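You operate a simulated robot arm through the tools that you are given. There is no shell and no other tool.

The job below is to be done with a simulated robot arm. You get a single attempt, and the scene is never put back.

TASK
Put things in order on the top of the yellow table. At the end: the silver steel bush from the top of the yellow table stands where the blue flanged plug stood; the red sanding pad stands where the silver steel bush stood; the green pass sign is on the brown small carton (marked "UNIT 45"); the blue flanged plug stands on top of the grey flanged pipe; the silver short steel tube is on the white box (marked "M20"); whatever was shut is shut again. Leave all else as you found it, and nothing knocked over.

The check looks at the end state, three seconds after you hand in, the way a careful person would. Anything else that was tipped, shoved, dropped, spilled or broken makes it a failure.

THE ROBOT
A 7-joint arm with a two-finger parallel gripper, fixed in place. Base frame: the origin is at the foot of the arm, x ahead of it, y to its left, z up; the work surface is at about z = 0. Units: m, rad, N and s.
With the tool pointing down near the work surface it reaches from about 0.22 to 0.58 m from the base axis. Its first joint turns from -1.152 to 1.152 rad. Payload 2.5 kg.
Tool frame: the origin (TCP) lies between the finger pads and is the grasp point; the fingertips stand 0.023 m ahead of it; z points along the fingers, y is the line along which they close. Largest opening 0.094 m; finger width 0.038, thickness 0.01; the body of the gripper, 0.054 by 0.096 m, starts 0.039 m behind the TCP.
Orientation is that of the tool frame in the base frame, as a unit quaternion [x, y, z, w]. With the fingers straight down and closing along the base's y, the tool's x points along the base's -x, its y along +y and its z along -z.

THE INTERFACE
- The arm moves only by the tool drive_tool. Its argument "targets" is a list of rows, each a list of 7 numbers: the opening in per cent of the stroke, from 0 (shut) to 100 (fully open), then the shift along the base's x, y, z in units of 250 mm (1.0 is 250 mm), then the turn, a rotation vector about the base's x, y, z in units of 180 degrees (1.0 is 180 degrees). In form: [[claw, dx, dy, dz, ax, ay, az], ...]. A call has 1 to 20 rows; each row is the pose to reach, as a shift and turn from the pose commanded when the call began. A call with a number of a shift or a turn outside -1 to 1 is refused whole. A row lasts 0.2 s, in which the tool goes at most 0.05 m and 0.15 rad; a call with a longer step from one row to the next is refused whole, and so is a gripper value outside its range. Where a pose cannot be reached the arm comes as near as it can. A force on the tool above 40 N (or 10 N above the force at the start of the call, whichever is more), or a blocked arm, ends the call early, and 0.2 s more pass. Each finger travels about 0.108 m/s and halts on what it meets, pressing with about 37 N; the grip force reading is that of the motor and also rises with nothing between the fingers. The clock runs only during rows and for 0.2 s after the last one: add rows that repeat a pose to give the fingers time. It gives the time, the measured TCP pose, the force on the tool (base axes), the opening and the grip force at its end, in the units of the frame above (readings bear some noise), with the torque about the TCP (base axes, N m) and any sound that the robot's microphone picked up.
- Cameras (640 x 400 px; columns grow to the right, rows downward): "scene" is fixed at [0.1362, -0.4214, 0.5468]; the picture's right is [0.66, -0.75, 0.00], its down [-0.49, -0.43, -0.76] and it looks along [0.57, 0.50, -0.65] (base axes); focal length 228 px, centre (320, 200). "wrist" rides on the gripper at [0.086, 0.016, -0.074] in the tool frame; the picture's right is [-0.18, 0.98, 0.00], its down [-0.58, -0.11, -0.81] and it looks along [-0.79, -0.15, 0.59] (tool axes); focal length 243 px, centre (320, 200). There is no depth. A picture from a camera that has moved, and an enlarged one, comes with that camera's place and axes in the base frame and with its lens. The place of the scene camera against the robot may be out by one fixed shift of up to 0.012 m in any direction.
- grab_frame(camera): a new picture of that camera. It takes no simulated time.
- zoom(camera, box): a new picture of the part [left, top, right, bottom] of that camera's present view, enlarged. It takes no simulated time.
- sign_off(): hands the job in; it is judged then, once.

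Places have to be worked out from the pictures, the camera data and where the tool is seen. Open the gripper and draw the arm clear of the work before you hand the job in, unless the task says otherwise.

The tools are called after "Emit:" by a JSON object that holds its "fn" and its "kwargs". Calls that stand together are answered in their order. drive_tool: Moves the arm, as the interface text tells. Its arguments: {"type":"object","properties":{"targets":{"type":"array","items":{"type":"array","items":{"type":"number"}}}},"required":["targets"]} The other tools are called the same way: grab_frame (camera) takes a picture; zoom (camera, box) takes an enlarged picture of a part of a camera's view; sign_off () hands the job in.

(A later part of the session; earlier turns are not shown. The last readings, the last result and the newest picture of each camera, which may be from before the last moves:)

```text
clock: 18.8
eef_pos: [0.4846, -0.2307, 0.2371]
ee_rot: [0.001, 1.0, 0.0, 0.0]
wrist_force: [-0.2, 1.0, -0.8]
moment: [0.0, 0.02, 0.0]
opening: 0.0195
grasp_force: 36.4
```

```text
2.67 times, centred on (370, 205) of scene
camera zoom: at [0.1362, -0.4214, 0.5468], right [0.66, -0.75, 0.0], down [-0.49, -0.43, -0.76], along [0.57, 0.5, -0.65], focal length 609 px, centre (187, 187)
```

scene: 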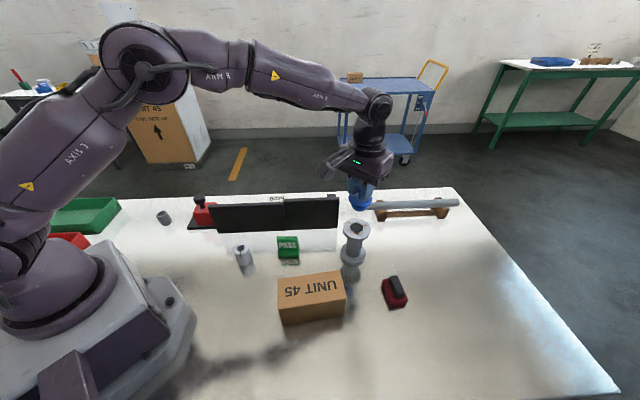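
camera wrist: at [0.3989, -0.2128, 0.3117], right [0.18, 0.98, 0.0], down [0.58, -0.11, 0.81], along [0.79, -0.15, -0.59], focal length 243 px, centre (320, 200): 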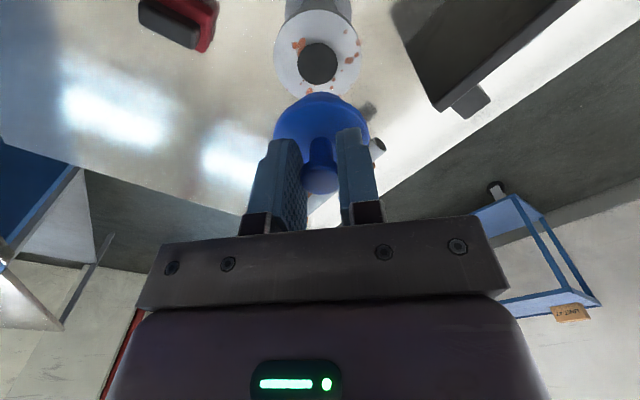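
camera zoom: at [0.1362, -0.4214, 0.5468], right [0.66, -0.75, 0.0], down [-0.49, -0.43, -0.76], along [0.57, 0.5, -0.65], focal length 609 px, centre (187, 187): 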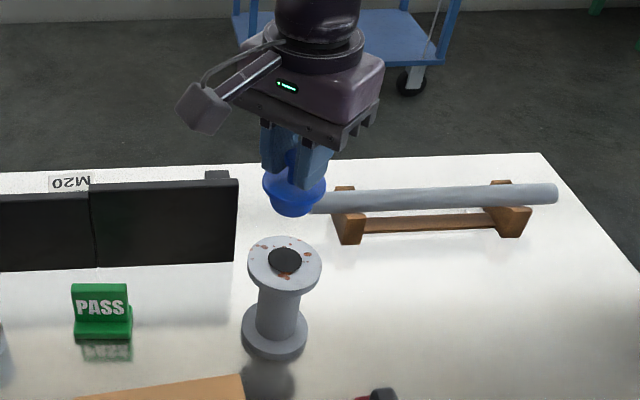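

The pipe top lies straight below the plug, within 2 mm. I apply a small correction and lower until the plug's bottom is about 1 cm above the pipe, then check.

Emit:
{"fn": "drive_tool", "kwargs": {"targets": [[0, -0.004, -0.006, -0.1, 0, 0, 0], [0, -0.004, -0.006, -0.18, 0, 0, 0], [0, -0.004, -0.006, -0.232, 0, 0, 0], [0, -0.004, -0.006, -0.232, 0, 0, 0]]}}

Emit:
{"fn": "zoom", "kwargs": {"camera": "wrist", "box": [240, 40, 400, 200]}}

Emit:
{"fn": "zoom", "kwargs": {"camera": "scene", "box": [310, 180, 400, 270]}}

```text
clock: 19.8
eef_pos: [0.4836, -0.2323, 0.1801]
ee_rot: [0.001, 1.0, 0.0, 0.0]
wrist_force: [-0.2, -0.7, -0.6]
moment: [-0.02, 0.01, 0.04]
opening: 0.0194
grasp_force: 36.9
```

```text
2.50 times, centred on (320, 120) of wrist
camera zoom: at [0.3986, -0.2152, 0.2537], right [0.18, 0.98, 0.0], down [0.58, -0.11, 0.81], along [0.79, -0.15, -0.59], focal length 606 px, centre (320, 400)
```

zoom: 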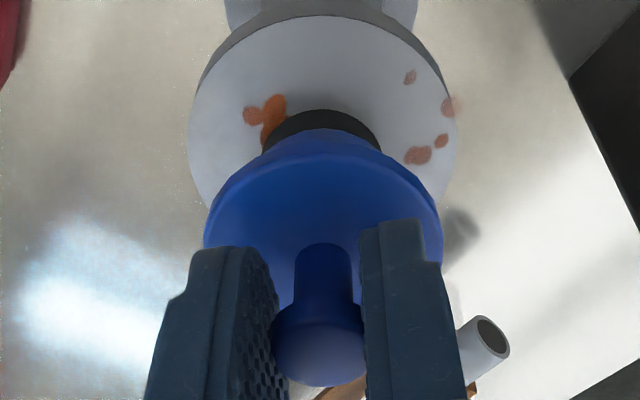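

```text
4.44 times, centred on (355, 225) of scene
camera zoom: at [0.1362, -0.4214, 0.5468], right [0.66, -0.75, 0.0], down [-0.49, -0.43, -0.76], along [0.57, 0.5, -0.65], focal length 1016 px, centre (164, 89)
```

zoom: 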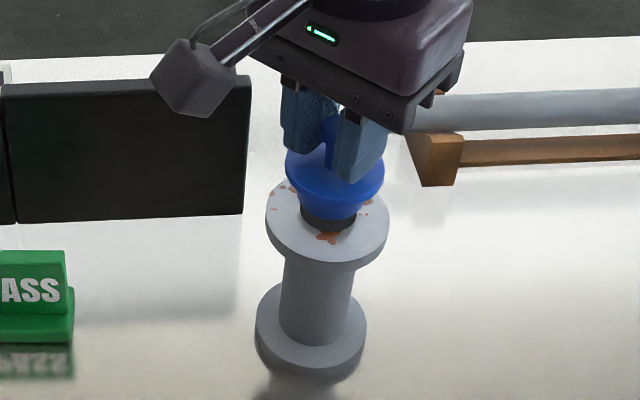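

Alignment looks good in both views: plug and pipe axes agree within a few millimetres. I lower 8 mm slowly and check the force.

Emit:
{"fn": "drive_tool", "kwargs": {"targets": [[0, 0.004, 0, -0.012, 0, 0, 0], [0, 0.004, 0, -0.022, 0, 0, 0], [0, 0.004, 0, -0.03, 0, 0, 0], [0, 0.004, 0, -0.03, 0, 0, 0]]}}

Emit:
{"fn": "zoom", "kwargs": {"camera": "scene", "box": [310, 180, 400, 270]}}

Emit:
{"fn": "zoom", "kwargs": {"camera": "wrist", "box": [240, 40, 400, 200]}}

```text
clock: 20.8
eef_pos: [0.4844, -0.2331, 0.172]
ee_rot: [-0.001, 1.0, -0.001, 0.0]
wrist_force: [-0.2, 0.3, -0.2]
moment: [0.01, -0.02, -0.02]
opening: 0.0196
grasp_force: 37.3
```

```text
4.44 times, centred on (355, 225) of scene
camera zoom: at [0.1362, -0.4214, 0.5468], right [0.66, -0.75, 0.0], down [-0.49, -0.43, -0.76], along [0.57, 0.5, -0.65], focal length 1016 px, centre (164, 89)
```

zoom: 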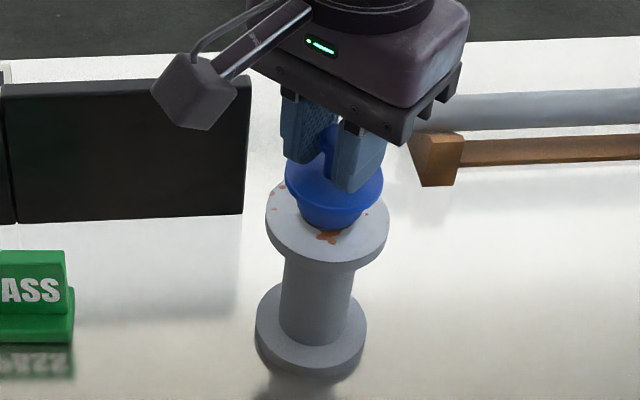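

```text
2.50 times, centred on (320, 120) of wrist
camera zoom: at [0.3992, -0.2153, 0.2461], right [0.18, 0.98, 0.0], down [0.58, -0.11, 0.81], along [0.79, -0.15, -0.59], focal length 606 px, centre (320, 400)
```

zoom: 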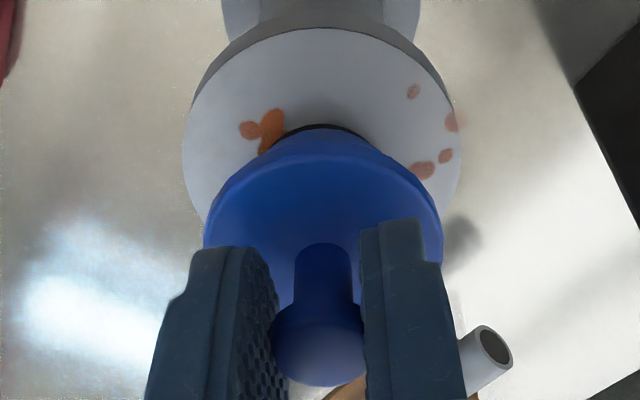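

No contact force yet. I continue down in 1 mm steps for 4 mm.

Emit:
{"fn": "drive_tool", "kwargs": {"targets": [[0, 0, 0, -0.004, 0, 0, 0], [0, 0, 0, -0.008, 0, 0, 0], [0, 0, 0, -0.012, 0, 0, 0], [0, 0, 0, -0.016, 0, 0, 0], [0, 0, 0, -0.016, 0, 0, 0]]}}

Emit:
{"fn": "zoom", "kwargs": {"camera": "scene", "box": [310, 180, 400, 270]}}

Emit:
{"fn": "zoom", "kwargs": {"camera": "wrist", "box": [240, 40, 400, 200]}}

```text
clock: 22.0
eef_pos: [0.4844, -0.2341, 0.168]
ee_rot: [0.0, 1.0, 0.0, 0.0]
wrist_force: [-0.5, -0.2, -0.1]
moment: [0.0, 0.0, -0.01]
opening: 0.0193
grasp_force: 36.7
```

```text
4.44 times, centred on (355, 225) of scene
camera zoom: at [0.1362, -0.4214, 0.5468], right [0.66, -0.75, 0.0], down [-0.49, -0.43, -0.76], along [0.57, 0.5, -0.65], focal length 1016 px, centre (164, 89)
```

zoom: 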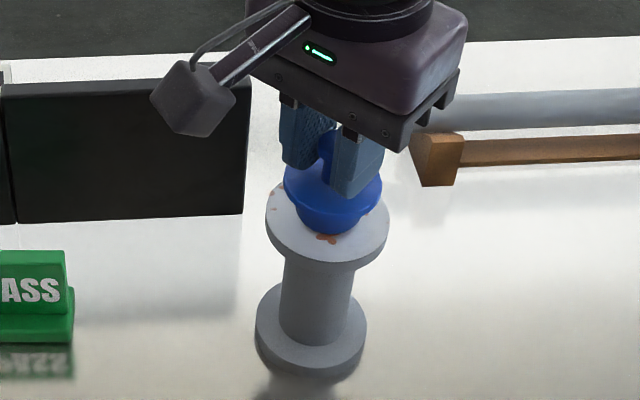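

```text
2.50 times, centred on (320, 120) of wrist
camera zoom: at [0.3986, -0.2153, 0.2423], right [0.18, 0.98, 0.0], down [0.58, -0.11, 0.81], along [0.79, -0.15, -0.59], focal length 606 px, centre (320, 400)
```

zoom: 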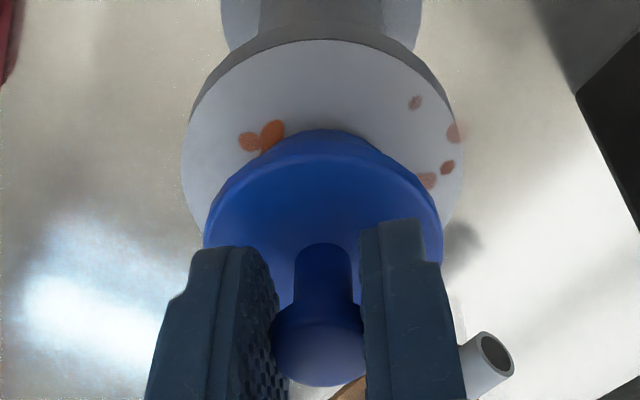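

Still no contact. Another 3 mm down in fine steps.

Emit:
{"fn": "drive_tool", "kwargs": {"targets": [[0, 0, 0, -0.004, 0, 0, 0], [0, 0, 0, -0.008, 0, 0, 0], [0, 0, 0, -0.012, 0, 0, 0], [0, 0, 0, -0.012, 0, 0, 0]]}}

Emit:
{"fn": "zoom", "kwargs": {"camera": "wrist", "box": [240, 40, 400, 200]}}

```text
clock: 23.0
eef_pos: [0.4856, -0.2342, 0.1661]
ee_rot: [-0.001, 1.0, -0.001, 0.001]
wrist_force: [-3.6, 3.7, 19.1]
moment: [0.14, 0.19, -0.02]
opening: 0.0193
grasp_force: 37.0
```

```text
2.50 times, centred on (320, 120) of wrist
camera zoom: at [0.3992, -0.2162, 0.241], right [0.18, 0.98, 0.0], down [0.58, -0.11, 0.81], along [0.79, -0.15, -0.59], focal length 606 px, centre (320, 400)
```

zoom: 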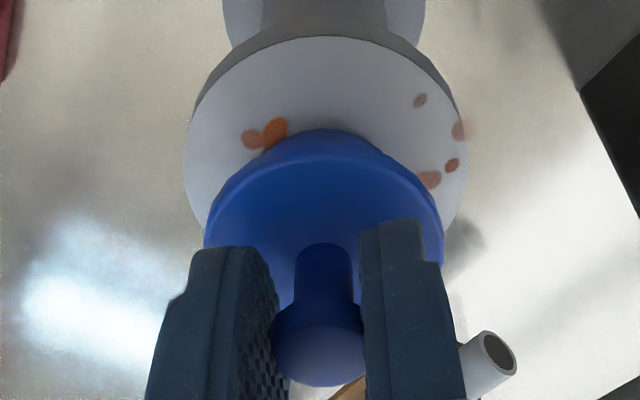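

Contact: 19 N upward with the TCP at z ≈ 0.166, so the plug's bottom rests at about z = 0.11. I ease up 1.5 mm to unload, then open and retreat straight up.

Emit:
{"fn": "drive_tool", "kwargs": {"targets": [[0, 0, 0, 0.004, 0, 0, 0], [0, 0, 0, 0.007, 0, 0, 0], [0, 0, 0, 0.007, 0, 0, 0]]}}

```text
clock: 23.8
eef_pos: [0.4834, -0.2331, 0.1661]
ee_rot: [0.001, 1.0, 0.0, 0.0]
wrist_force: [2.6, -0.9, 7.2]
moment: [-0.04, -0.17, 0.03]
opening: 0.0193
grasp_force: 37.2
```

The load is down to 7 N, so the plug is seated. I open the fingers and rise.

Emit:
{"fn": "drive_tool", "kwargs": {"targets": [[25, 0, 0, 0.002, 0, 0, 0], [35, 0, 0, 0.004, 0, 0, 0], [45, 0, 0, 0.004, 0, 0, 0], [45, 0, 0, 0.004, 0, 0, 0], [45, 0, 0, 0.06, 0, 0, 0], [45, 0, 0, 0.16, 0, 0, 0], [45, 0, 0, 0.3, 0, 0, 0], [60, 0, 0, 0.4, 0, 0, 0], [60, 0, 0, 0.4, 0, 0, 0]]}}

Emit:
{"fn": "zoom", "kwargs": {"camera": "wrist", "box": [240, 0, 400, 120]}}

Emit:
{"fn": "zoom", "kwargs": {"camera": "scene", "box": [310, 180, 400, 270]}}

```text
clock: 25.8
eef_pos: [0.4835, -0.2339, 0.2663]
ee_rot: [0.0, 1.0, 0.0, 0.0]
wrist_force: [0.9, 0.1, -0.2]
moment: [0.0, 0.0, 0.01]
opening: 0.0563
grasp_force: 0.2
```

```text
3.33 times, centred on (320, 60) of wrist
camera zoom: at [0.3983, -0.2166, 0.3408], right [0.18, 0.98, 0.0], down [0.58, -0.11, 0.81], along [0.79, -0.15, -0.59], focal length 809 px, centre (320, 667)
```

zoom: 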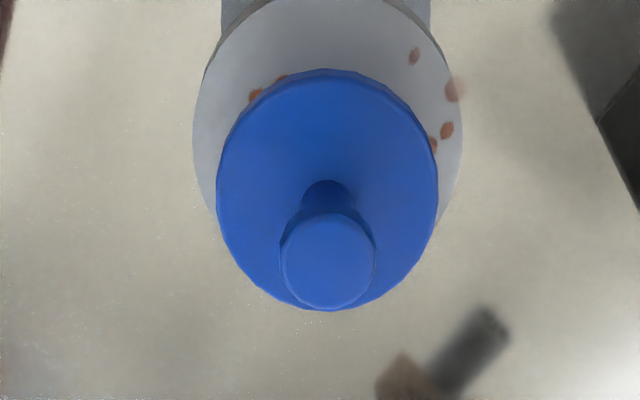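

```text
4.44 times, centred on (355, 225) of scene
camera zoom: at [0.1362, -0.4214, 0.5468], right [0.66, -0.75, 0.0], down [-0.49, -0.43, -0.76], along [0.57, 0.5, -0.65], focal length 1016 px, centre (164, 89)
```

zoom: 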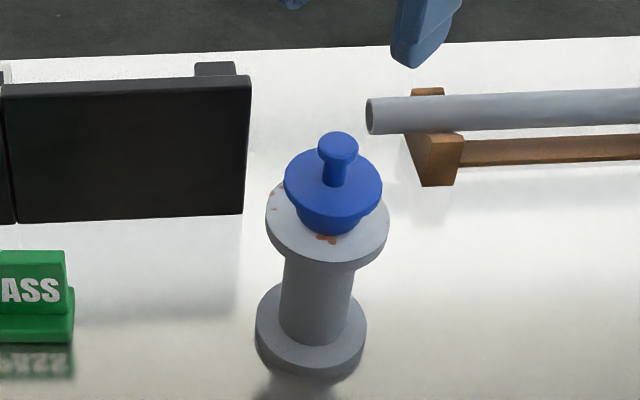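

The plug stands upright and centred on the pipe. Next is the bush: I travel high to above it and lower to z ≈ 0.13 for a refined look.

Emit:
{"fn": "drive_tool", "kwargs": {"targets": [[100, -0.1, 0.1, 0, 0, 0, 0], [100, -0.2, 0.21, 0, 0, 0, 0], [100, -0.32, 0.33, 0, 0, 0, 0], [100, -0.44, 0.45, 0, 0, 0, 0], [100, -0.56, 0.57, 0, 0, 0, 0], [100, -0.68, 0.7, 0, 0, 0, 0], [100, -0.78, 0.8, 0, 0, 0, 0], [100, -0.83, 0.854, -0.1, 0, 0, 0], [100, -0.83, 0.854, -0.28, 0, 0, 0], [100, -0.83, 0.854, -0.44, 0, 0, 0], [100, -0.83, 0.854, -0.54, 0, 0, 0], [100, -0.83, 0.854, -0.54, 0, 0, 0]]}}

Emit:
{"fn": "grab_frame", "kwargs": {"camera": "wrist"}}

Emit:
{"fn": "zoom", "kwargs": {"camera": "wrist", "box": [240, 20, 400, 120]}}

Emit:
{"fn": "grab_frame", "kwargs": {"camera": "scene"}}

```text
clock: 28.4
eef_pos: [0.2768, -0.0198, 0.1325]
ee_rot: [0.0, 1.0, 0.0, -0.001]
wrist_force: [0.3, 0.1, 0.1]
moment: [0.0, 0.01, -0.02]
opening: 0.094
grasp_force: 0.1
```

```text
taken
camera wrist: at [0.1914, -0.0015, 0.2064], right [0.18, 0.98, 0.0], down [0.58, -0.11, 0.81], along [0.79, -0.15, -0.59], focal length 243 px, centre (320, 200)
```

wrist: 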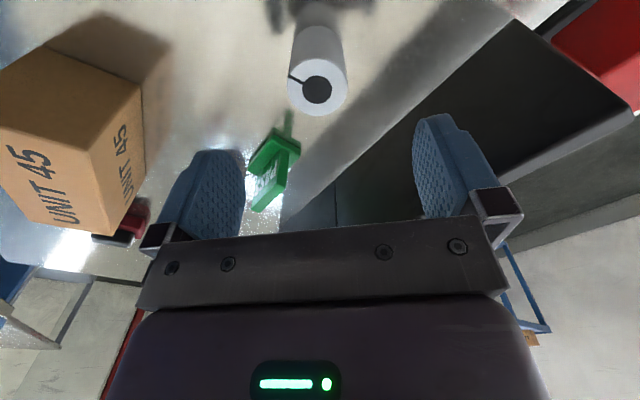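

```text
4.00 times, centred on (320, 70) of wrist
camera zoom: at [0.1914, -0.0015, 0.2064], right [0.18, 0.98, 0.0], down [0.58, -0.11, 0.81], along [0.79, -0.15, -0.59], focal length 970 px, centre (320, 720)
```

zoom: 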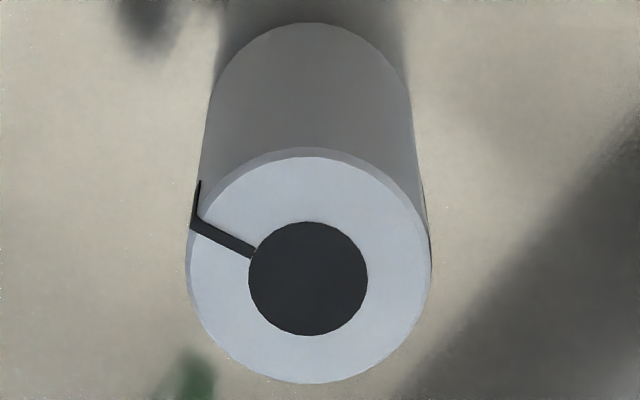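

```text
taken
```

scene: 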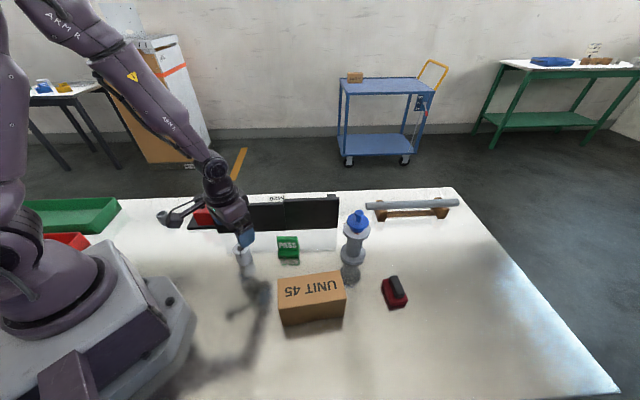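

The bush is centred at about (0.2755, -0.020), 40 mm wide, about 53 mm tall. I descend to TCP z ≈ 0.033 and close on it.

Emit:
{"fn": "drive_tool", "kwargs": {"targets": [[100, -0.003, -0.004, -0.13, 0, 0, 0], [100, -0.003, -0.004, -0.26, 0, 0, 0], [90, -0.003, -0.004, -0.36, 0, 0, 0], [80, -0.003, -0.004, -0.398, 0, 0, 0], [80, -0.003, -0.004, -0.398, 0, 0, 0]]}}

Emit:
{"fn": "grab_frame", "kwargs": {"camera": "wrist"}}

```text
clock: 29.6
eef_pos: [0.2754, -0.0204, 0.0308]
ee_rot: [0.0, 1.0, 0.0, 0.0]
wrist_force: [-0.1, 0.1, -0.1]
moment: [-0.02, -0.03, 0.0]
opening: 0.0752
grasp_force: 0.0
```

```text
taken
camera wrist: at [0.1901, -0.0027, 0.1064], right [0.18, 0.98, 0.0], down [0.58, -0.11, 0.81], along [0.79, -0.15, -0.59], focal length 243 px, centre (320, 200)
```

wrist: 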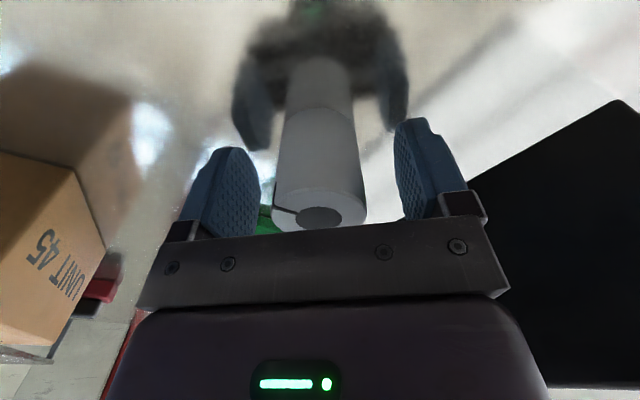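

The bush stands between the fingers, centred. I close on it and lift.

Emit:
{"fn": "drive_tool", "kwargs": {"targets": [[60, 0, 0, 0, 0, 0, 0], [45, 0, 0, 0, 0, 0, 0], [35, 0, 0, 0, 0, 0, 0], [20, 0, 0, 0, 0, 0, 0], [20, 0, 0, 0, 0, 0, 0]]}}

```text
clock: 30.8
eef_pos: [0.2756, -0.0195, 0.0315]
ee_rot: [0.0, 1.0, -0.001, 0.0]
wrist_force: [1.0, 0.2, -0.3]
moment: [0.02, 0.01, -0.05]
opening: 0.0406
grasp_force: 37.4
```

Held at 40.6 mm. I lift and carry the bush halfway towards the plug's old place, above the carton height.

Emit:
{"fn": "drive_tool", "kwargs": {"targets": [[20, 0, 0, 0.06, 0, 0, 0], [20, 0, 0, 0.2, 0, 0, 0], [20, 0, 0, 0.38, 0, 0, 0], [20, 0, 0, 0.56, 0, 0, 0], [20, 0, -0.02, 0.7, 0, 0, 0], [20, 0.03, -0.14, 0.72, 0, 0, 0], [20, 0.06, -0.28, 0.72, 0, 0, 0], [20, 0.09, -0.44, 0.72, 0, 0, 0], [20, 0.12, -0.6, 0.72, 0, 0, 0], [20, 0.15, -0.76, 0.72, 0, 0, 0], [20, 0.17, -0.9, 0.72, 0, 0, 0], [20, 0.17, -0.9, 0.72, 0, 0, 0]]}}

Emit:
{"fn": "grab_frame", "kwargs": {"camera": "scene"}}

Emit:
{"fn": "grab_frame", "kwargs": {"camera": "wrist"}}

```text
clock: 33.4
eef_pos: [0.3216, -0.2463, 0.21]
ee_rot: [0.0, 1.0, -0.001, 0.0]
wrist_force: [0.3, -1.0, -2.9]
moment: [0.01, 0.01, -0.01]
opening: 0.0408
grasp_force: 37.3
```

```text
taken
```

scene: 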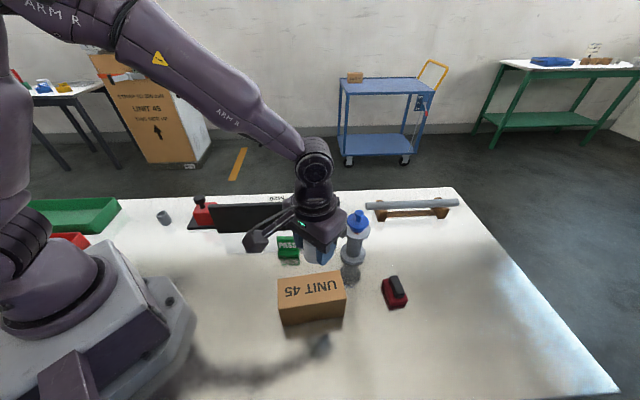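

```text
taken
camera wrist: at [0.2349, -0.2277, 0.2857], right [0.18, 0.98, 0.0], down [0.58, -0.11, 0.81], along [0.79, -0.15, -0.59], focal length 243 px, centre (320, 200)
```

wrist: 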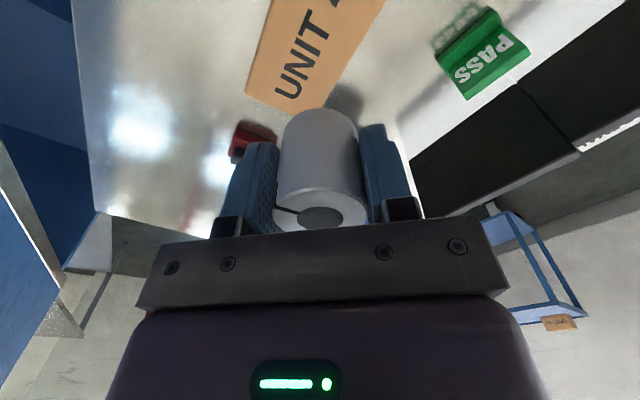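

Bush held upright. I go on to above the plug's old spot (0.343, -0.430) and lower to about 2 cm above the table.

Emit:
{"fn": "drive_tool", "kwargs": {"targets": [[20, 0.02, -0.14, 0, 0, 0, 0], [20, 0.04, -0.28, 0, 0, 0, 0], [20, 0.06, -0.42, 0, 0, 0, 0], [20, 0.08, -0.56, 0, 0, 0, 0], [20, 0.09, -0.68, 0, 0, 0, 0], [20, 0.099, -0.737, 0, 0, 0, 0], [20, 0.099, -0.737, -0.12, 0, 0, 0], [20, 0.099, -0.737, -0.28, 0, 0, 0], [20, 0.099, -0.737, -0.44, 0, 0, 0], [20, 0.099, -0.737, -0.58, 0, 0, 0], [20, 0.099, -0.737, -0.66, 0, 0, 0], [20, 0.099, -0.737, -0.66, 0, 0, 0]]}}

Emit:
{"fn": "grab_frame", "kwargs": {"camera": "scene"}}

Emit:
{"fn": "grab_frame", "kwargs": {"camera": "wrist"}}

```text
clock: 36.0
eef_pos: [0.3437, -0.4296, 0.0476]
ee_rot: [0.0, 1.0, 0.0, 0.0]
wrist_force: [-0.5, -0.2, -2.7]
moment: [-0.02, 0.03, 0.0]
opening: 0.0407
grasp_force: 37.0
```

```text
taken
```

scene: 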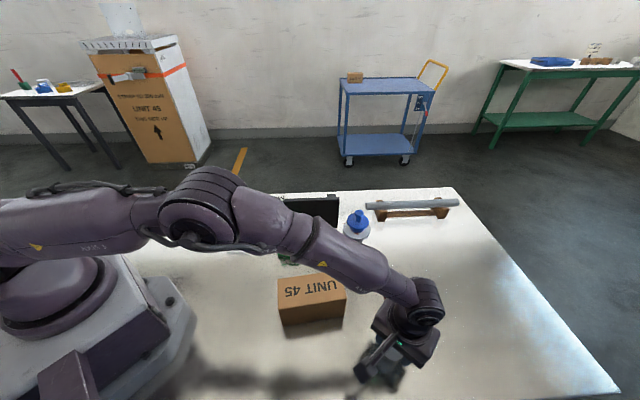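

```text
taken
camera wrist: at [0.2579, -0.4115, 0.122], right [0.18, 0.98, 0.0], down [0.58, -0.11, 0.81], along [0.79, -0.15, -0.59], focal length 243 px, centre (320, 200)
```

wrist: 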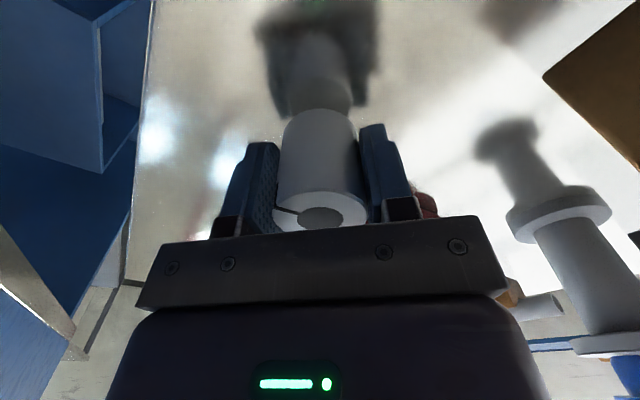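

The bush is about 1.5 cm above the table at the right place. I lower it gently to the original grasp height.

Emit:
{"fn": "drive_tool", "kwargs": {"targets": [[20, 0, 0, -0.03, 0, 0, 0], [20, 0, 0, -0.05, 0, 0, 0], [20, 0, 0, -0.058, 0, 0, 0], [20, 0, 0, -0.058, 0, 0, 0]]}}

```text
clock: 37.0
eef_pos: [0.3432, -0.4287, 0.0316]
ee_rot: [0.0, 1.0, 0.001, 0.001]
wrist_force: [-0.7, -0.5, -3.0]
moment: [-0.01, 0.0, -0.02]
opening: 0.0408
grasp_force: 37.6
```

The weight is still carried (-3 N), so I lower another 1.5 mm to make contact.

Emit:
{"fn": "drive_tool", "kwargs": {"targets": [[20, 0, 0, -0.003, 0, 0, 0], [20, 0, 0, -0.006, 0, 0, 0], [20, 0, 0, -0.006, 0, 0, 0]]}}

```text
clock: 37.8
eef_pos: [0.3437, -0.43, 0.0312]
ee_rot: [0.001, 1.0, 0.0, -0.001]
wrist_force: [-1.9, 0.6, 2.1]
moment: [0.11, -0.02, -0.02]
opening: 0.0408
grasp_force: 37.2
```

Contact now reads +2 N, so the bush is on the table. I open the fingers and rise straight up.

Emit:
{"fn": "drive_tool", "kwargs": {"targets": [[50, 0, 0, 0.001, 0, 0, 0], [60, 0, 0, 0.001, 0, 0, 0], [70, 0, 0, 0.001, 0, 0, 0], [75, 0, 0, 0.06, 0, 0, 0], [75, 0, 0, 0.2, 0, 0, 0], [75, 0, 0, 0.38, 0, 0, 0], [80, 0, 0, 0.56, 0, 0, 0], [100, 0, 0, 0.7, 0, 0, 0], [100, 0, 0, 0.7, 0, 0, 0]]}}

Emit:
{"fn": "grab_frame", "kwargs": {"camera": "wrist"}}

Emit:
{"fn": "grab_frame", "kwargs": {"camera": "scene"}}

Emit:
{"fn": "zoom", "kwargs": {"camera": "wrist", "box": [300, 40, 460, 140]}}

```text
clock: 39.8
eef_pos: [0.3441, -0.4291, 0.2058]
ee_rot: [0.0, 1.0, 0.0, 0.0]
wrist_force: [-0.6, 0.4, 0.4]
moment: [0.02, -0.01, -0.01]
opening: 0.0939
grasp_force: 0.1
```

```text
taken
camera wrist: at [0.2578, -0.4106, 0.2812], right [0.18, 0.98, 0.0], down [0.58, -0.11, 0.81], along [0.79, -0.15, -0.59], focal length 243 px, centre (320, 200)
```

wrist: 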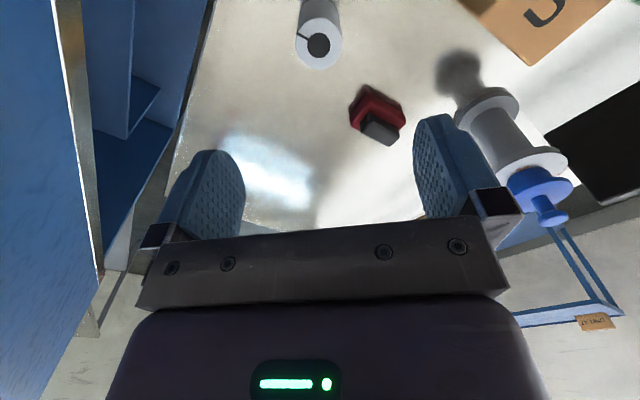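

```text
taken
```

scene: 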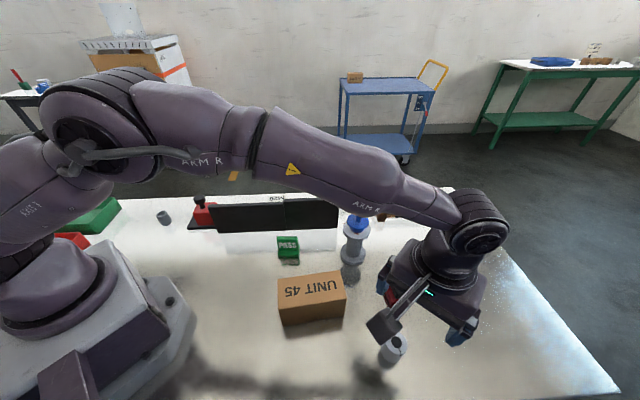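

```text
4.00 times, centred on (380, 90) of wrist
camera zoom: at [0.2578, -0.4106, 0.2812], right [0.18, 0.98, 0.0], down [0.58, -0.11, 0.81], along [0.79, -0.15, -0.59], focal length 970 px, centre (80, 640)
```

zoom: 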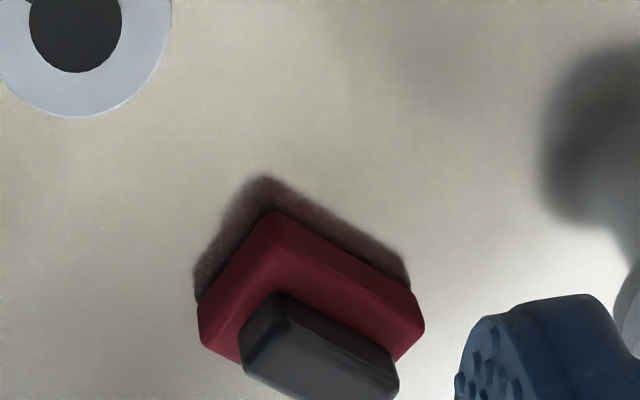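

The bush stands where the plug was. The red pad measures roughly 56 x 37 mm, long axis at about 48° in the base frame, centred near (0.459, -0.373), close to the reach limit. I hover over it with the tool turned -42° so the fingers close along its long axis.

Emit:
{"fn": "drive_tool", "kwargs": {"targets": [[100, 0.08, 0.03, 0, 0, 0, -0.045], [100, 0.17, 0.07, 0, 0, 0, -0.09], [100, 0.26, 0.12, 0, 0, 0, -0.135], [100, 0.35, 0.17, 0, 0, 0, -0.18], [100, 0.42, 0.21, 0, 0, 0, -0.222], [100, 0.448, 0.227, 0, 0, 0, -0.2333], [100, 0.448, 0.227, -0.1, 0, 0, -0.2333], [100, 0.448, 0.227, -0.1, 0, 0, -0.2333]]}}

Emit:
{"fn": "grab_frame", "kwargs": {"camera": "wrist"}}

Emit:
{"fn": "zoom", "kwargs": {"camera": "wrist", "box": [240, 0, 400, 100]}}

```text
clock: 41.6
eef_pos: [0.4545, -0.3729, 0.1808]
ee_rot: [0.359, 0.933, 0.0, 0.0]
wrist_force: [0.0, -0.3, -0.4]
moment: [-0.01, -0.01, 0.0]
opening: 0.0939
grasp_force: 0.1
```

```text
taken
camera wrist: at [0.4018, -0.3012, 0.2549], right [0.79, 0.61, 0.0], down [0.36, -0.47, 0.81], along [0.49, -0.64, -0.59], focal length 243 px, centre (320, 200)
```

wrist: 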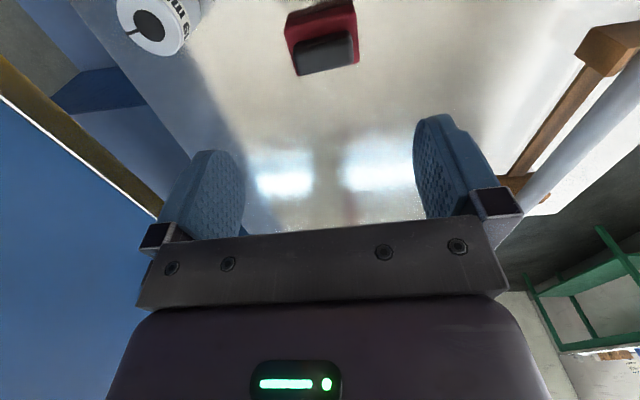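

```text
4.00 times, centred on (320, 50) of wrist
camera zoom: at [0.4018, -0.3012, 0.2549], right [0.79, 0.61, 0.0], down [0.36, -0.47, 0.81], along [0.49, -0.64, -0.59], focal length 970 px, centre (320, 800)
```

zoom: 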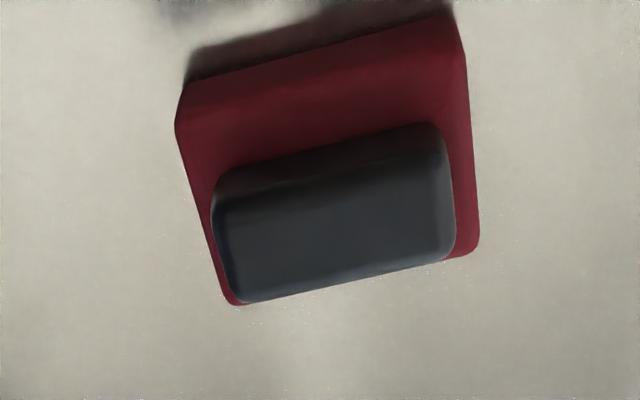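

The pad is clearly seen: block about 60 x 40 mm, axis at 50.4°, centre about (0.461, -0.3735). I fine-tune position and yaw and descend to z = 0.10 to test reach.

Emit:
{"fn": "drive_tool", "kwargs": {"targets": [[100, 0.024, -0.003, -0.12, 0, 0, 0.0139], [100, 0.024, -0.003, -0.24, 0, 0, 0.0139], [100, 0.024, -0.003, -0.32, 0, 0, 0.0139], [100, 0.024, -0.003, -0.32, 0, 0, 0.0139]]}}

Emit:
{"fn": "grab_frame", "kwargs": {"camera": "wrist"}}

Emit:
{"fn": "zoom", "kwargs": {"camera": "wrist", "box": [220, 20, 420, 170]}}

Emit:
{"fn": "grab_frame", "kwargs": {"camera": "scene"}}

```text
clock: 42.6
eef_pos: [0.4618, -0.3722, 0.1001]
ee_rot: [0.338, 0.941, 0.0, 0.0]
wrist_force: [-0.2, 0.1, 0.6]
moment: [-0.01, 0.01, 0.02]
opening: 0.0939
grasp_force: 0.1
```

```text
taken
camera wrist: at [0.4062, -0.3044, 0.1741], right [0.77, 0.64, 0.0], down [0.38, -0.45, 0.81], along [0.52, -0.62, -0.59], focal length 243 px, centre (320, 200)
```

wrist: 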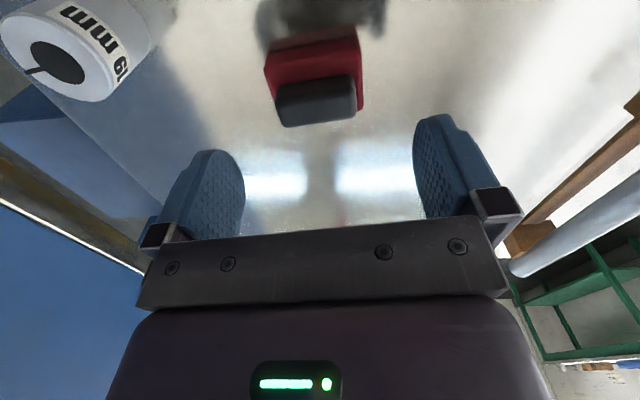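

```text
2.67 times, centred on (320, 95) of wrist
camera zoom: at [0.4062, -0.3044, 0.1741], right [0.77, 0.64, 0.0], down [0.38, -0.45, 0.81], along [0.52, -0.62, -0.59], focal length 647 px, centre (320, 480)
```

zoom: 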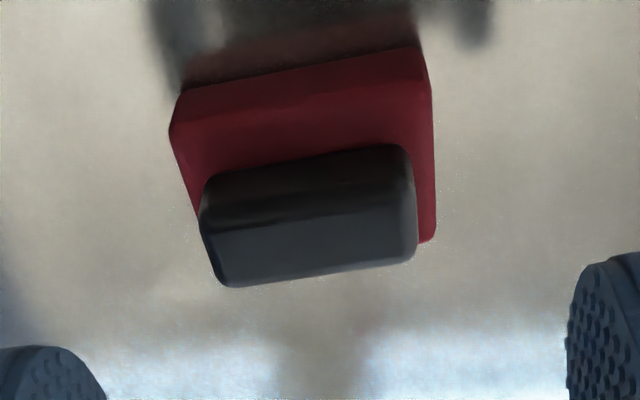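

```text
taken
```

scene: 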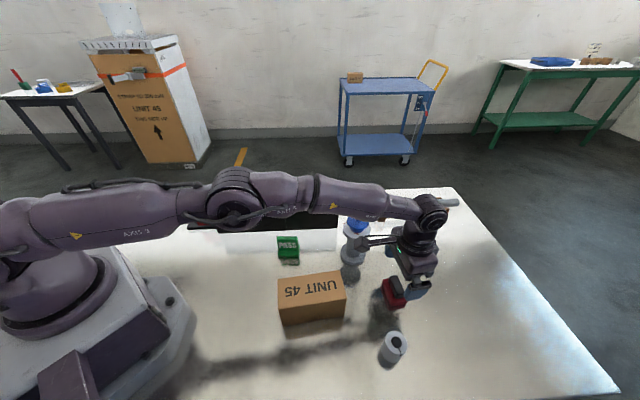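

Reach is fine here and the pad's centre computes to (0.461, -0.373), about 1 mm from the tool axis. I descend to TCP z ≈ 0.03 with the fingers open either side of the block's ends.

Emit:
{"fn": "drive_tool", "kwargs": {"targets": [[100, -0.004, -0.004, -0.1, 0, 0, 0], [100, -0.004, -0.004, -0.2, 0, 0, 0], [100, -0.004, -0.004, -0.26, 0, 0, 0], [100, -0.004, -0.004, -0.28, 0, 0, 0], [100, -0.004, -0.004, -0.28, 0, 0, 0]]}}

Emit:
{"fn": "grab_frame", "kwargs": {"camera": "wrist"}}

Emit:
{"fn": "zoom", "kwargs": {"camera": "scene", "box": [320, 200, 480, 320]}}

```text
clock: 43.8
eef_pos: [0.4601, -0.3723, 0.0315]
ee_rot: [0.338, 0.941, 0.0, 0.0]
wrist_force: [0.5, 0.3, 0.4]
moment: [0.01, -0.06, -0.01]
opening: 0.0939
grasp_force: 0.0
```

```text
taken
camera wrist: at [0.4038, -0.3038, 0.1055], right [0.77, 0.64, 0.0], down [0.38, -0.45, 0.81], along [0.52, -0.62, -0.59], focal length 243 px, centre (320, 200)
```

wrist: 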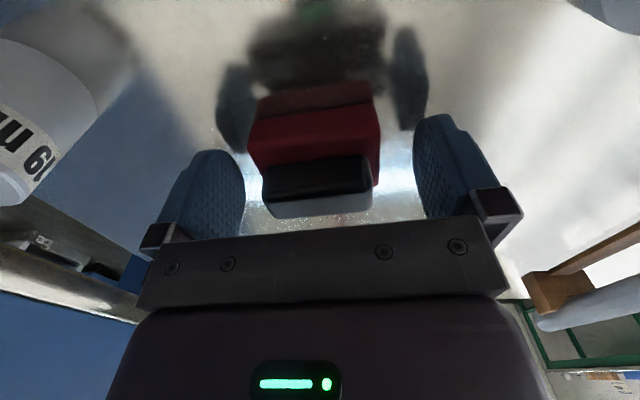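

```text
3.33 times, centred on (400, 260) of scene
camera zoom: at [0.1362, -0.4214, 0.5468], right [0.66, -0.75, 0.0], down [-0.49, -0.43, -0.76], along [0.57, 0.5, -0.65], focal length 762 px, centre (53, 0)
```

zoom: 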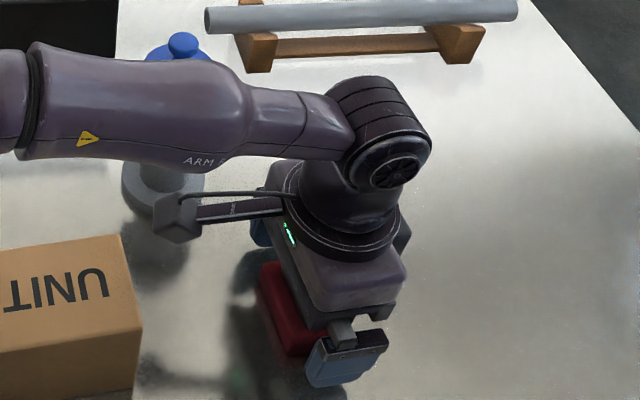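

The pad is between the fingers, about 2 mm off centre. I nudge along the closing axis and close.

Emit:
{"fn": "drive_tool", "kwargs": {"targets": [[90, -0.005, -0.006, 0, 0, 0, 0], [75, -0.005, -0.006, 0, 0, 0, 0], [60, -0.005, -0.006, 0, 0, 0, 0], [45, -0.005, -0.006, 0, 0, 0, 0], [45, -0.005, -0.006, 0, 0, 0, 0]]}}

Emit:
{"fn": "grab_frame", "kwargs": {"camera": "wrist"}}

```text
clock: 45.0
eef_pos: [0.4573, -0.3748, 0.0317]
ee_rot: [0.337, 0.941, 0.0, 0.001]
wrist_force: [0.8, 0.6, -1.4]
moment: [-0.01, -0.02, 0.01]
opening: 0.0611
grasp_force: 36.9
```

```text
taken
camera wrist: at [0.4025, -0.3054, 0.1058], right [0.77, 0.64, 0.0], down [0.38, -0.45, 0.81], along [0.52, -0.62, -0.59], focal length 243 px, centre (320, 200)
```

wrist: 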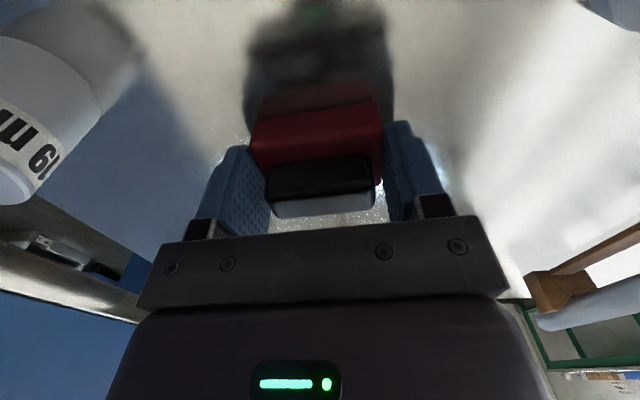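

The pad is held at its ends (61 mm). I lift it straight up to z ≈ 0.25, clear of the plug on the pipe.

Emit:
{"fn": "drive_tool", "kwargs": {"targets": [[45, 0, 0, 0.06, 0, 0, 0], [45, 0, 0, 0.2, 0, 0, 0], [45, 0, 0, 0.38, 0, 0, 0], [45, 0, 0, 0.56, 0, 0, 0], [45, 0, 0, 0.74, 0, 0, 0], [45, 0, 0, 0.88, 0, 0, 0], [45, -0.04, 0.06, 0.9, 0, 0, 0], [45, -0.1, 0.2, 0.9, 0, 0, 0], [45, -0.17, 0.34, 0.9, 0, 0, 0], [45, -0.24, 0.48, 0.9, 0, 0, 0], [45, -0.31, 0.62, 0.9, 0, 0, 0], [45, -0.38, 0.76, 0.9, 0, 0, 0], [45, -0.4, 0.8, 0.9, 0, 0, 0]]}}

Emit:
{"fn": "grab_frame", "kwargs": {"camera": "scene"}}

Emit:
{"fn": "grab_frame", "kwargs": {"camera": "wrist"}}

```text
clock: 47.8
eef_pos: [0.5164, -0.2736, 0.2907]
ee_rot: [0.338, 0.941, 0.001, 0.0]
wrist_force: [-0.1, 0.1, 0.2]
moment: [-0.01, 0.0, 0.01]
opening: 0.0606
grasp_force: 37.3
out of reach, approached as far as the arm can: row 6, 7, 8, 9, 10, 11, 12, 13
```

```text
taken
```

scene: 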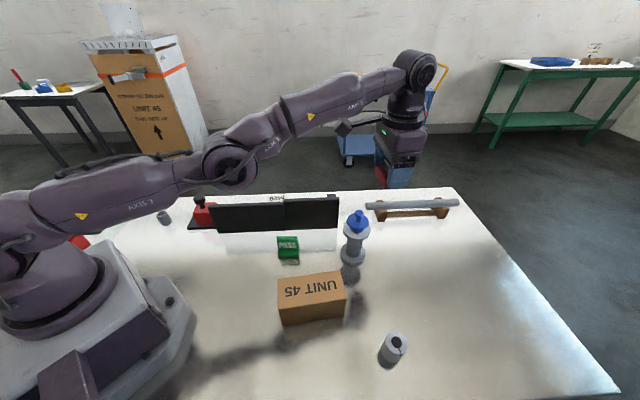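

```text
taken
camera wrist: at [0.4596, -0.2032, 0.3648], right [0.77, 0.64, 0.0], down [0.38, -0.45, 0.81], along [0.52, -0.62, -0.59], focal length 243 px, centre (320, 200)
```

wrist: 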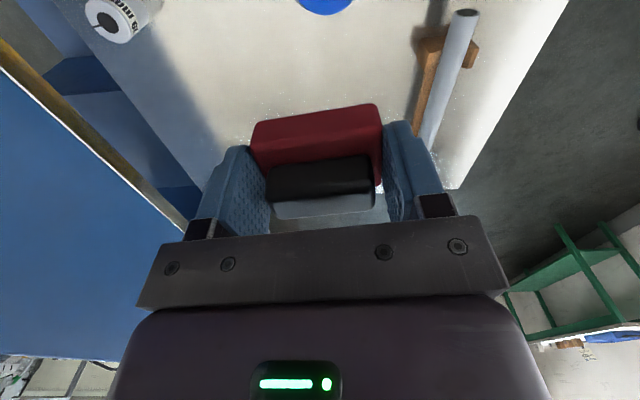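

The arm ran out of reach while lifting high at that radius, and stopped at (0.516, -0.274, 0.291) still holding the pad. I issue a hold row to learn which pose counts as commanded now.

Emit:
{"fn": "drive_tool", "kwargs": {"targets": [[45, 0, 0, 0, 0, 0, 0], [45, 0, 0, 0, 0, 0, 0]]}}

```text
clock: 48.4
eef_pos: [0.515, -0.2731, 0.2897]
ee_rot: [0.338, 0.941, 0.0, -0.001]
wrist_force: [0.3, 0.0, -1.4]
moment: [0.0, -0.01, -0.01]
opening: 0.0605
grasp_force: 37.1
```

Holding is accepted without a reach warning, so the present pose is the reference. I try a small inward move to confirm.

Emit:
{"fn": "drive_tool", "kwargs": {"targets": [[45, -0.04, 0, -0.02, 0, 0, 0], [45, -0.08, 0.02, -0.04, 0, 0, 0], [45, -0.08, 0.02, -0.04, 0, 0, 0]]}}

Emit:
{"fn": "grab_frame", "kwargs": {"camera": "scene"}}

```text
clock: 49.2
eef_pos: [0.5142, -0.275, 0.2894]
ee_rot: [0.338, 0.941, 0.001, 0.0]
wrist_force: [-0.2, -0.3, -1.6]
moment: [0.02, 0.0, 0.02]
opening: 0.0606
grasp_force: 37.0
out of reach, approached as far as the arm can: row 1, 2, 3
```

```text
taken
```

scene: 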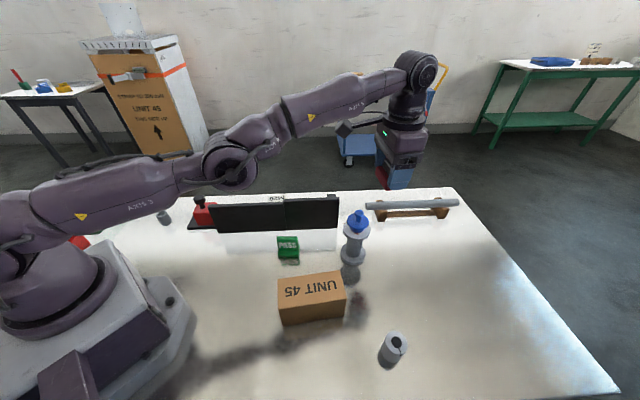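

A small inward move is refused, so the arm has got into an awkward stretched posture. I try backing out along the way it came, towards the pad's old place and slightly lower.

Emit:
{"fn": "drive_tool", "kwargs": {"targets": [[45, -0.02, -0.05, 0, 0, 0, 0], [45, -0.04, -0.1, 0, 0, 0, 0], [45, -0.07, -0.16, -0.02, 0, 0, 0], [45, -0.1, -0.22, -0.04, 0, 0, 0], [45, -0.13, -0.28, -0.08, 0, 0, 0], [45, -0.16, -0.34, -0.14, 0, 0, 0], [45, -0.16, -0.34, -0.14, 0, 0, 0]]}}

Emit:
{"fn": "grab_frame", "kwargs": {"camera": "scene"}}

```text
clock: 50.8
eef_pos: [0.472, -0.3561, 0.2572]
ee_rot: [0.337, 0.941, 0.001, 0.001]
wrist_force: [0.1, -0.1, -1.5]
moment: [-0.01, -0.01, -0.02]
opening: 0.0608
grasp_force: 37.5
out of reach, approached as far as the arm can: row 2
```

```text
taken
```

scene: 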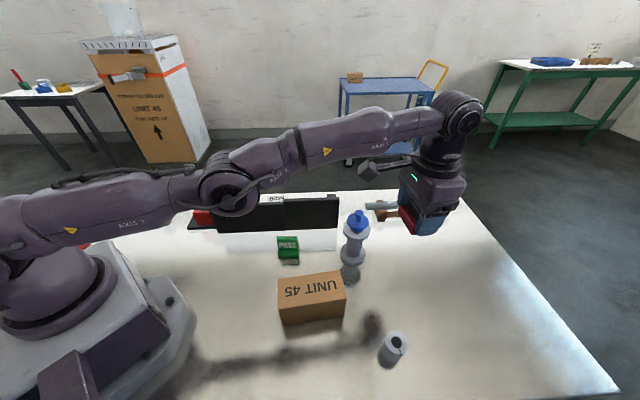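

It moved back and the pad is still firmly held. The elbow looks to be below the shoulder–wrist line, so I lower the tool at this radius (which should bring the elbow up again) before retracting inward.

Emit:
{"fn": "drive_tool", "kwargs": {"targets": [[45, 0, 0, -0.1, 0, 0, 0], [45, 0, 0, -0.2, 0, 0, 0], [45, 0, 0, -0.3, 0, 0, 0], [45, 0, 0, -0.4, 0, 0, 0], [45, 0, 0, -0.5, 0, 0, 0], [45, 0, 0, -0.6, 0, 0, 0], [45, 0, 0, -0.6, 0, 0, 0]]}}

Emit:
{"fn": "grab_frame", "kwargs": {"camera": "scene"}}

```text
clock: 52.4
eef_pos: [0.4796, -0.3593, 0.1058]
ee_rot: [0.338, 0.941, -0.001, -0.001]
wrist_force: [0.6, 0.0, -0.8]
moment: [0.04, 0.02, 0.0]
opening: 0.061
grasp_force: 37.1
out of reach, approached as far as the arm can: row 2, 3, 4, 5, 6, 7
```

```text
taken
```

scene: 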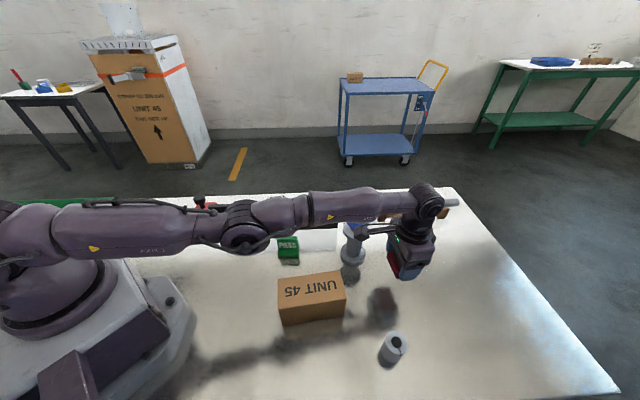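

The arm behaves like a straight rod with the elbow slightly past straight, so it cannot shorten. Moving down from full stretch should bend the elbow the right way: I go out and up a little, then down, and then inward in one sequence.

Emit:
{"fn": "drive_tool", "kwargs": {"targets": [[45, 0.064, -0.048, 0.12, 0, 0, 0], [45, 0.096, -0.072, 0.24, 0, 0, 0], [45, 0.096, -0.072, 0.24, 0, 0, 0], [45, 0.096, -0.072, 0.1, 0, 0, 0], [45, 0.064, -0.048, -0.02, 0, 0, 0], [45, -0.032, 0.024, -0.12, 0, 0, 0], [45, -0.16, 0.12, -0.12, 0, 0, 0], [45, -0.16, 0.12, -0.12, 0, 0, 0]]}}

Emit:
{"fn": "grab_frame", "kwargs": {"camera": "scene"}}

```text
clock: 54.2
eef_pos: [0.4397, -0.3288, 0.0762]
ee_rot: [0.337, 0.941, 0.0, 0.001]
wrist_force: [0.5, 0.2, 0.2]
moment: [-0.05, -0.04, 0.0]
opening: 0.0609
grasp_force: 37.2
out of reach, approached as far as the arm can: row 1, 2, 3, 4, 5
```

```text
taken
```

scene: 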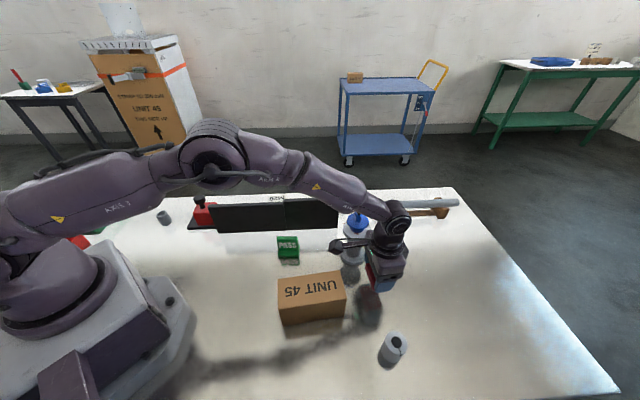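

The elbow is up again and the pad is at (0.440, -0.329, 0.076), nothing disturbed. I rise while moving inward, then carry the pad over towards the bush's old place.

Emit:
{"fn": "drive_tool", "kwargs": {"targets": [[45, -0.02, 0, 0.14, 0, 0, 0], [45, -0.05, 0, 0.3, 0, 0, 0], [45, -0.08, 0, 0.46, 0, 0, 0], [45, -0.11, 0.02, 0.6, 0, 0, 0], [45, -0.16, 0.1, 0.7, 0, 0, 0], [45, -0.22, 0.24, 0.7, 0, 0, 0], [45, -0.28, 0.38, 0.7, 0, 0, 0], [45, -0.34, 0.52, 0.7, 0, 0, 0], [45, -0.4, 0.66, 0.7, 0, 0, 0], [45, -0.46, 0.8, 0.7, 0, 0, 0], [45, -0.52, 0.9, 0.7, 0, 0, 0], [45, -0.58, 0.98, 0.7, 0, 0, 0], [45, -0.58, 0.98, 0.7, 0, 0, 0]]}}

Emit:
{"fn": "grab_frame", "kwargs": {"camera": "scene"}}

Emit:
{"fn": "grab_frame", "kwargs": {"camera": "wrist"}}

```text
clock: 57.0
eef_pos: [0.292, -0.0882, 0.2502]
ee_rot: [0.338, 0.941, 0.0, 0.0]
wrist_force: [0.3, 0.6, -0.7]
moment: [0.01, 0.03, -0.01]
opening: 0.0609
grasp_force: 37.0
```

```text
taken
```

scene: 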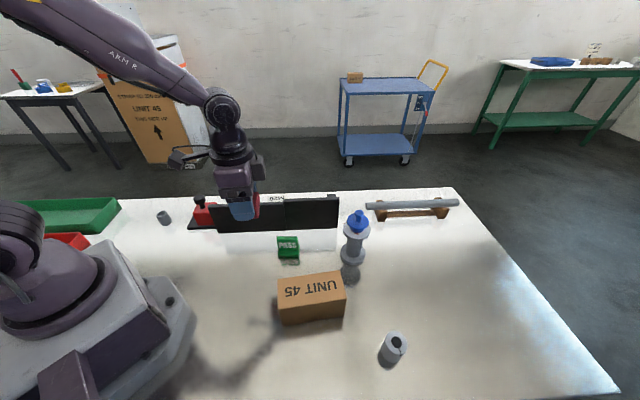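

```text
taken
camera wrist: at [0.2363, -0.0186, 0.3246], right [0.77, 0.64, 0.0], down [0.38, -0.45, 0.81], along [0.52, -0.62, -0.59], focal length 243 px, centre (320, 200)
```

wrist: 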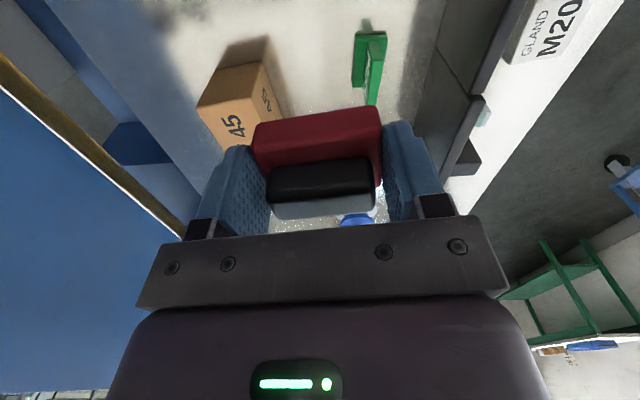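

All objects are still in place. I move above the bush's old spot (0.2755, -0.020) and lower to about 1.5 cm above the table.

Emit:
{"fn": "drive_tool", "kwargs": {"targets": [[45, -0.02, 0.09, 0, 0, 0, 0], [45, -0.045, 0.18, 0, 0, 0, 0], [45, -0.066, 0.268, 0, 0, 0, 0], [45, -0.066, 0.268, -0.14, 0, 0, 0], [45, -0.066, 0.268, -0.3, 0, 0, 0], [45, -0.066, 0.268, -0.46, 0, 0, 0], [45, -0.066, 0.268, -0.62, 0, 0, 0], [45, -0.066, 0.268, -0.74, 0, 0, 0], [45, -0.066, 0.268, -0.81, 0, 0, 0], [45, -0.066, 0.268, -0.81, 0, 0, 0]]}}

Emit:
{"fn": "grab_frame", "kwargs": {"camera": "wrist"}}

Emit:
{"fn": "grab_frame", "kwargs": {"camera": "scene"}}

```text
clock: 59.2
eef_pos: [0.2791, -0.0185, 0.049]
ee_rot: [0.337, 0.941, 0.0, 0.0]
wrist_force: [0.0, -0.2, -0.7]
moment: [-0.02, 0.01, 0.02]
opening: 0.0608
grasp_force: 36.9
```

```text
taken
camera wrist: at [0.2221, 0.0511, 0.1228], right [0.77, 0.64, 0.0], down [0.38, -0.45, 0.81], along [0.52, -0.62, -0.59], focal length 243 px, centre (320, 200)
```

wrist: 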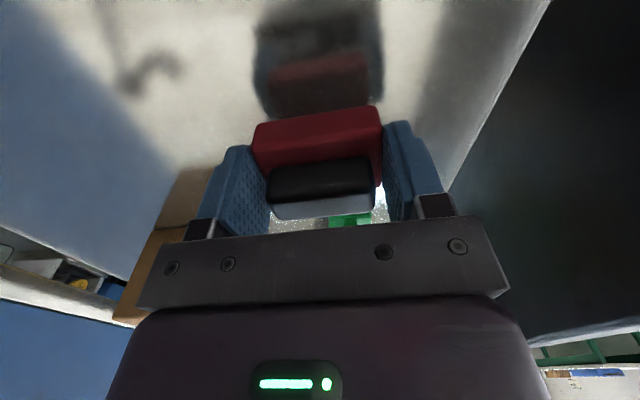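

```text
taken
```

scene: 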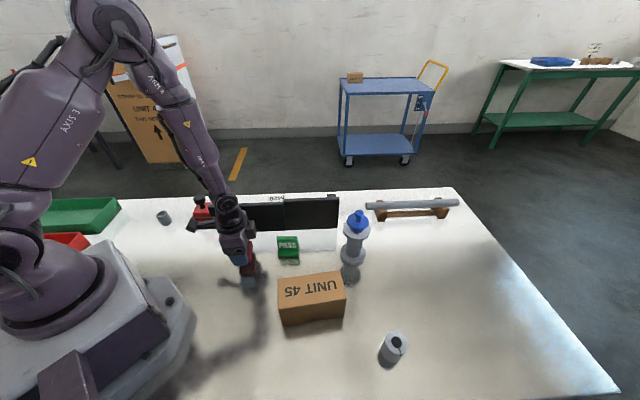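

The pad is about 17 mm above its final height and 3 mm off. I correct (-2.5, -2.5 mm) and lower gently.

Emit:
{"fn": "drive_tool", "kwargs": {"targets": [[45, -0.01, -0.01, -0.02, 0, 0, 0], [45, -0.01, -0.01, -0.04, 0, 0, 0], [45, -0.01, -0.01, -0.056, 0, 0, 0], [45, -0.01, -0.01, -0.064, 0, 0, 0], [45, -0.01, -0.01, -0.064, 0, 0, 0]]}}

```text
clock: 60.4
eef_pos: [0.2746, -0.0213, 0.0332]
ee_rot: [0.337, 0.941, 0.001, 0.0]
wrist_force: [-0.1, 0.8, -1.1]
moment: [-0.02, 0.0, -0.02]
opening: 0.061
grasp_force: 37.3
```

Not yet touching (weight still on the gripper). I lower 2 mm more.

Emit:
{"fn": "drive_tool", "kwargs": {"targets": [[45, 0, 0, -0.004, 0, 0, 0], [45, 0, 0, -0.008, 0, 0, 0], [45, 0, 0, -0.008, 0, 0, 0]]}}

```text
clock: 61.2
eef_pos: [0.2744, -0.0231, 0.0321]
ee_rot: [0.338, 0.941, -0.001, 0.0]
wrist_force: [-3.7, -2.1, 17.9]
moment: [-0.13, -0.06, -0.01]
opening: 0.0609
grasp_force: 37.3
```

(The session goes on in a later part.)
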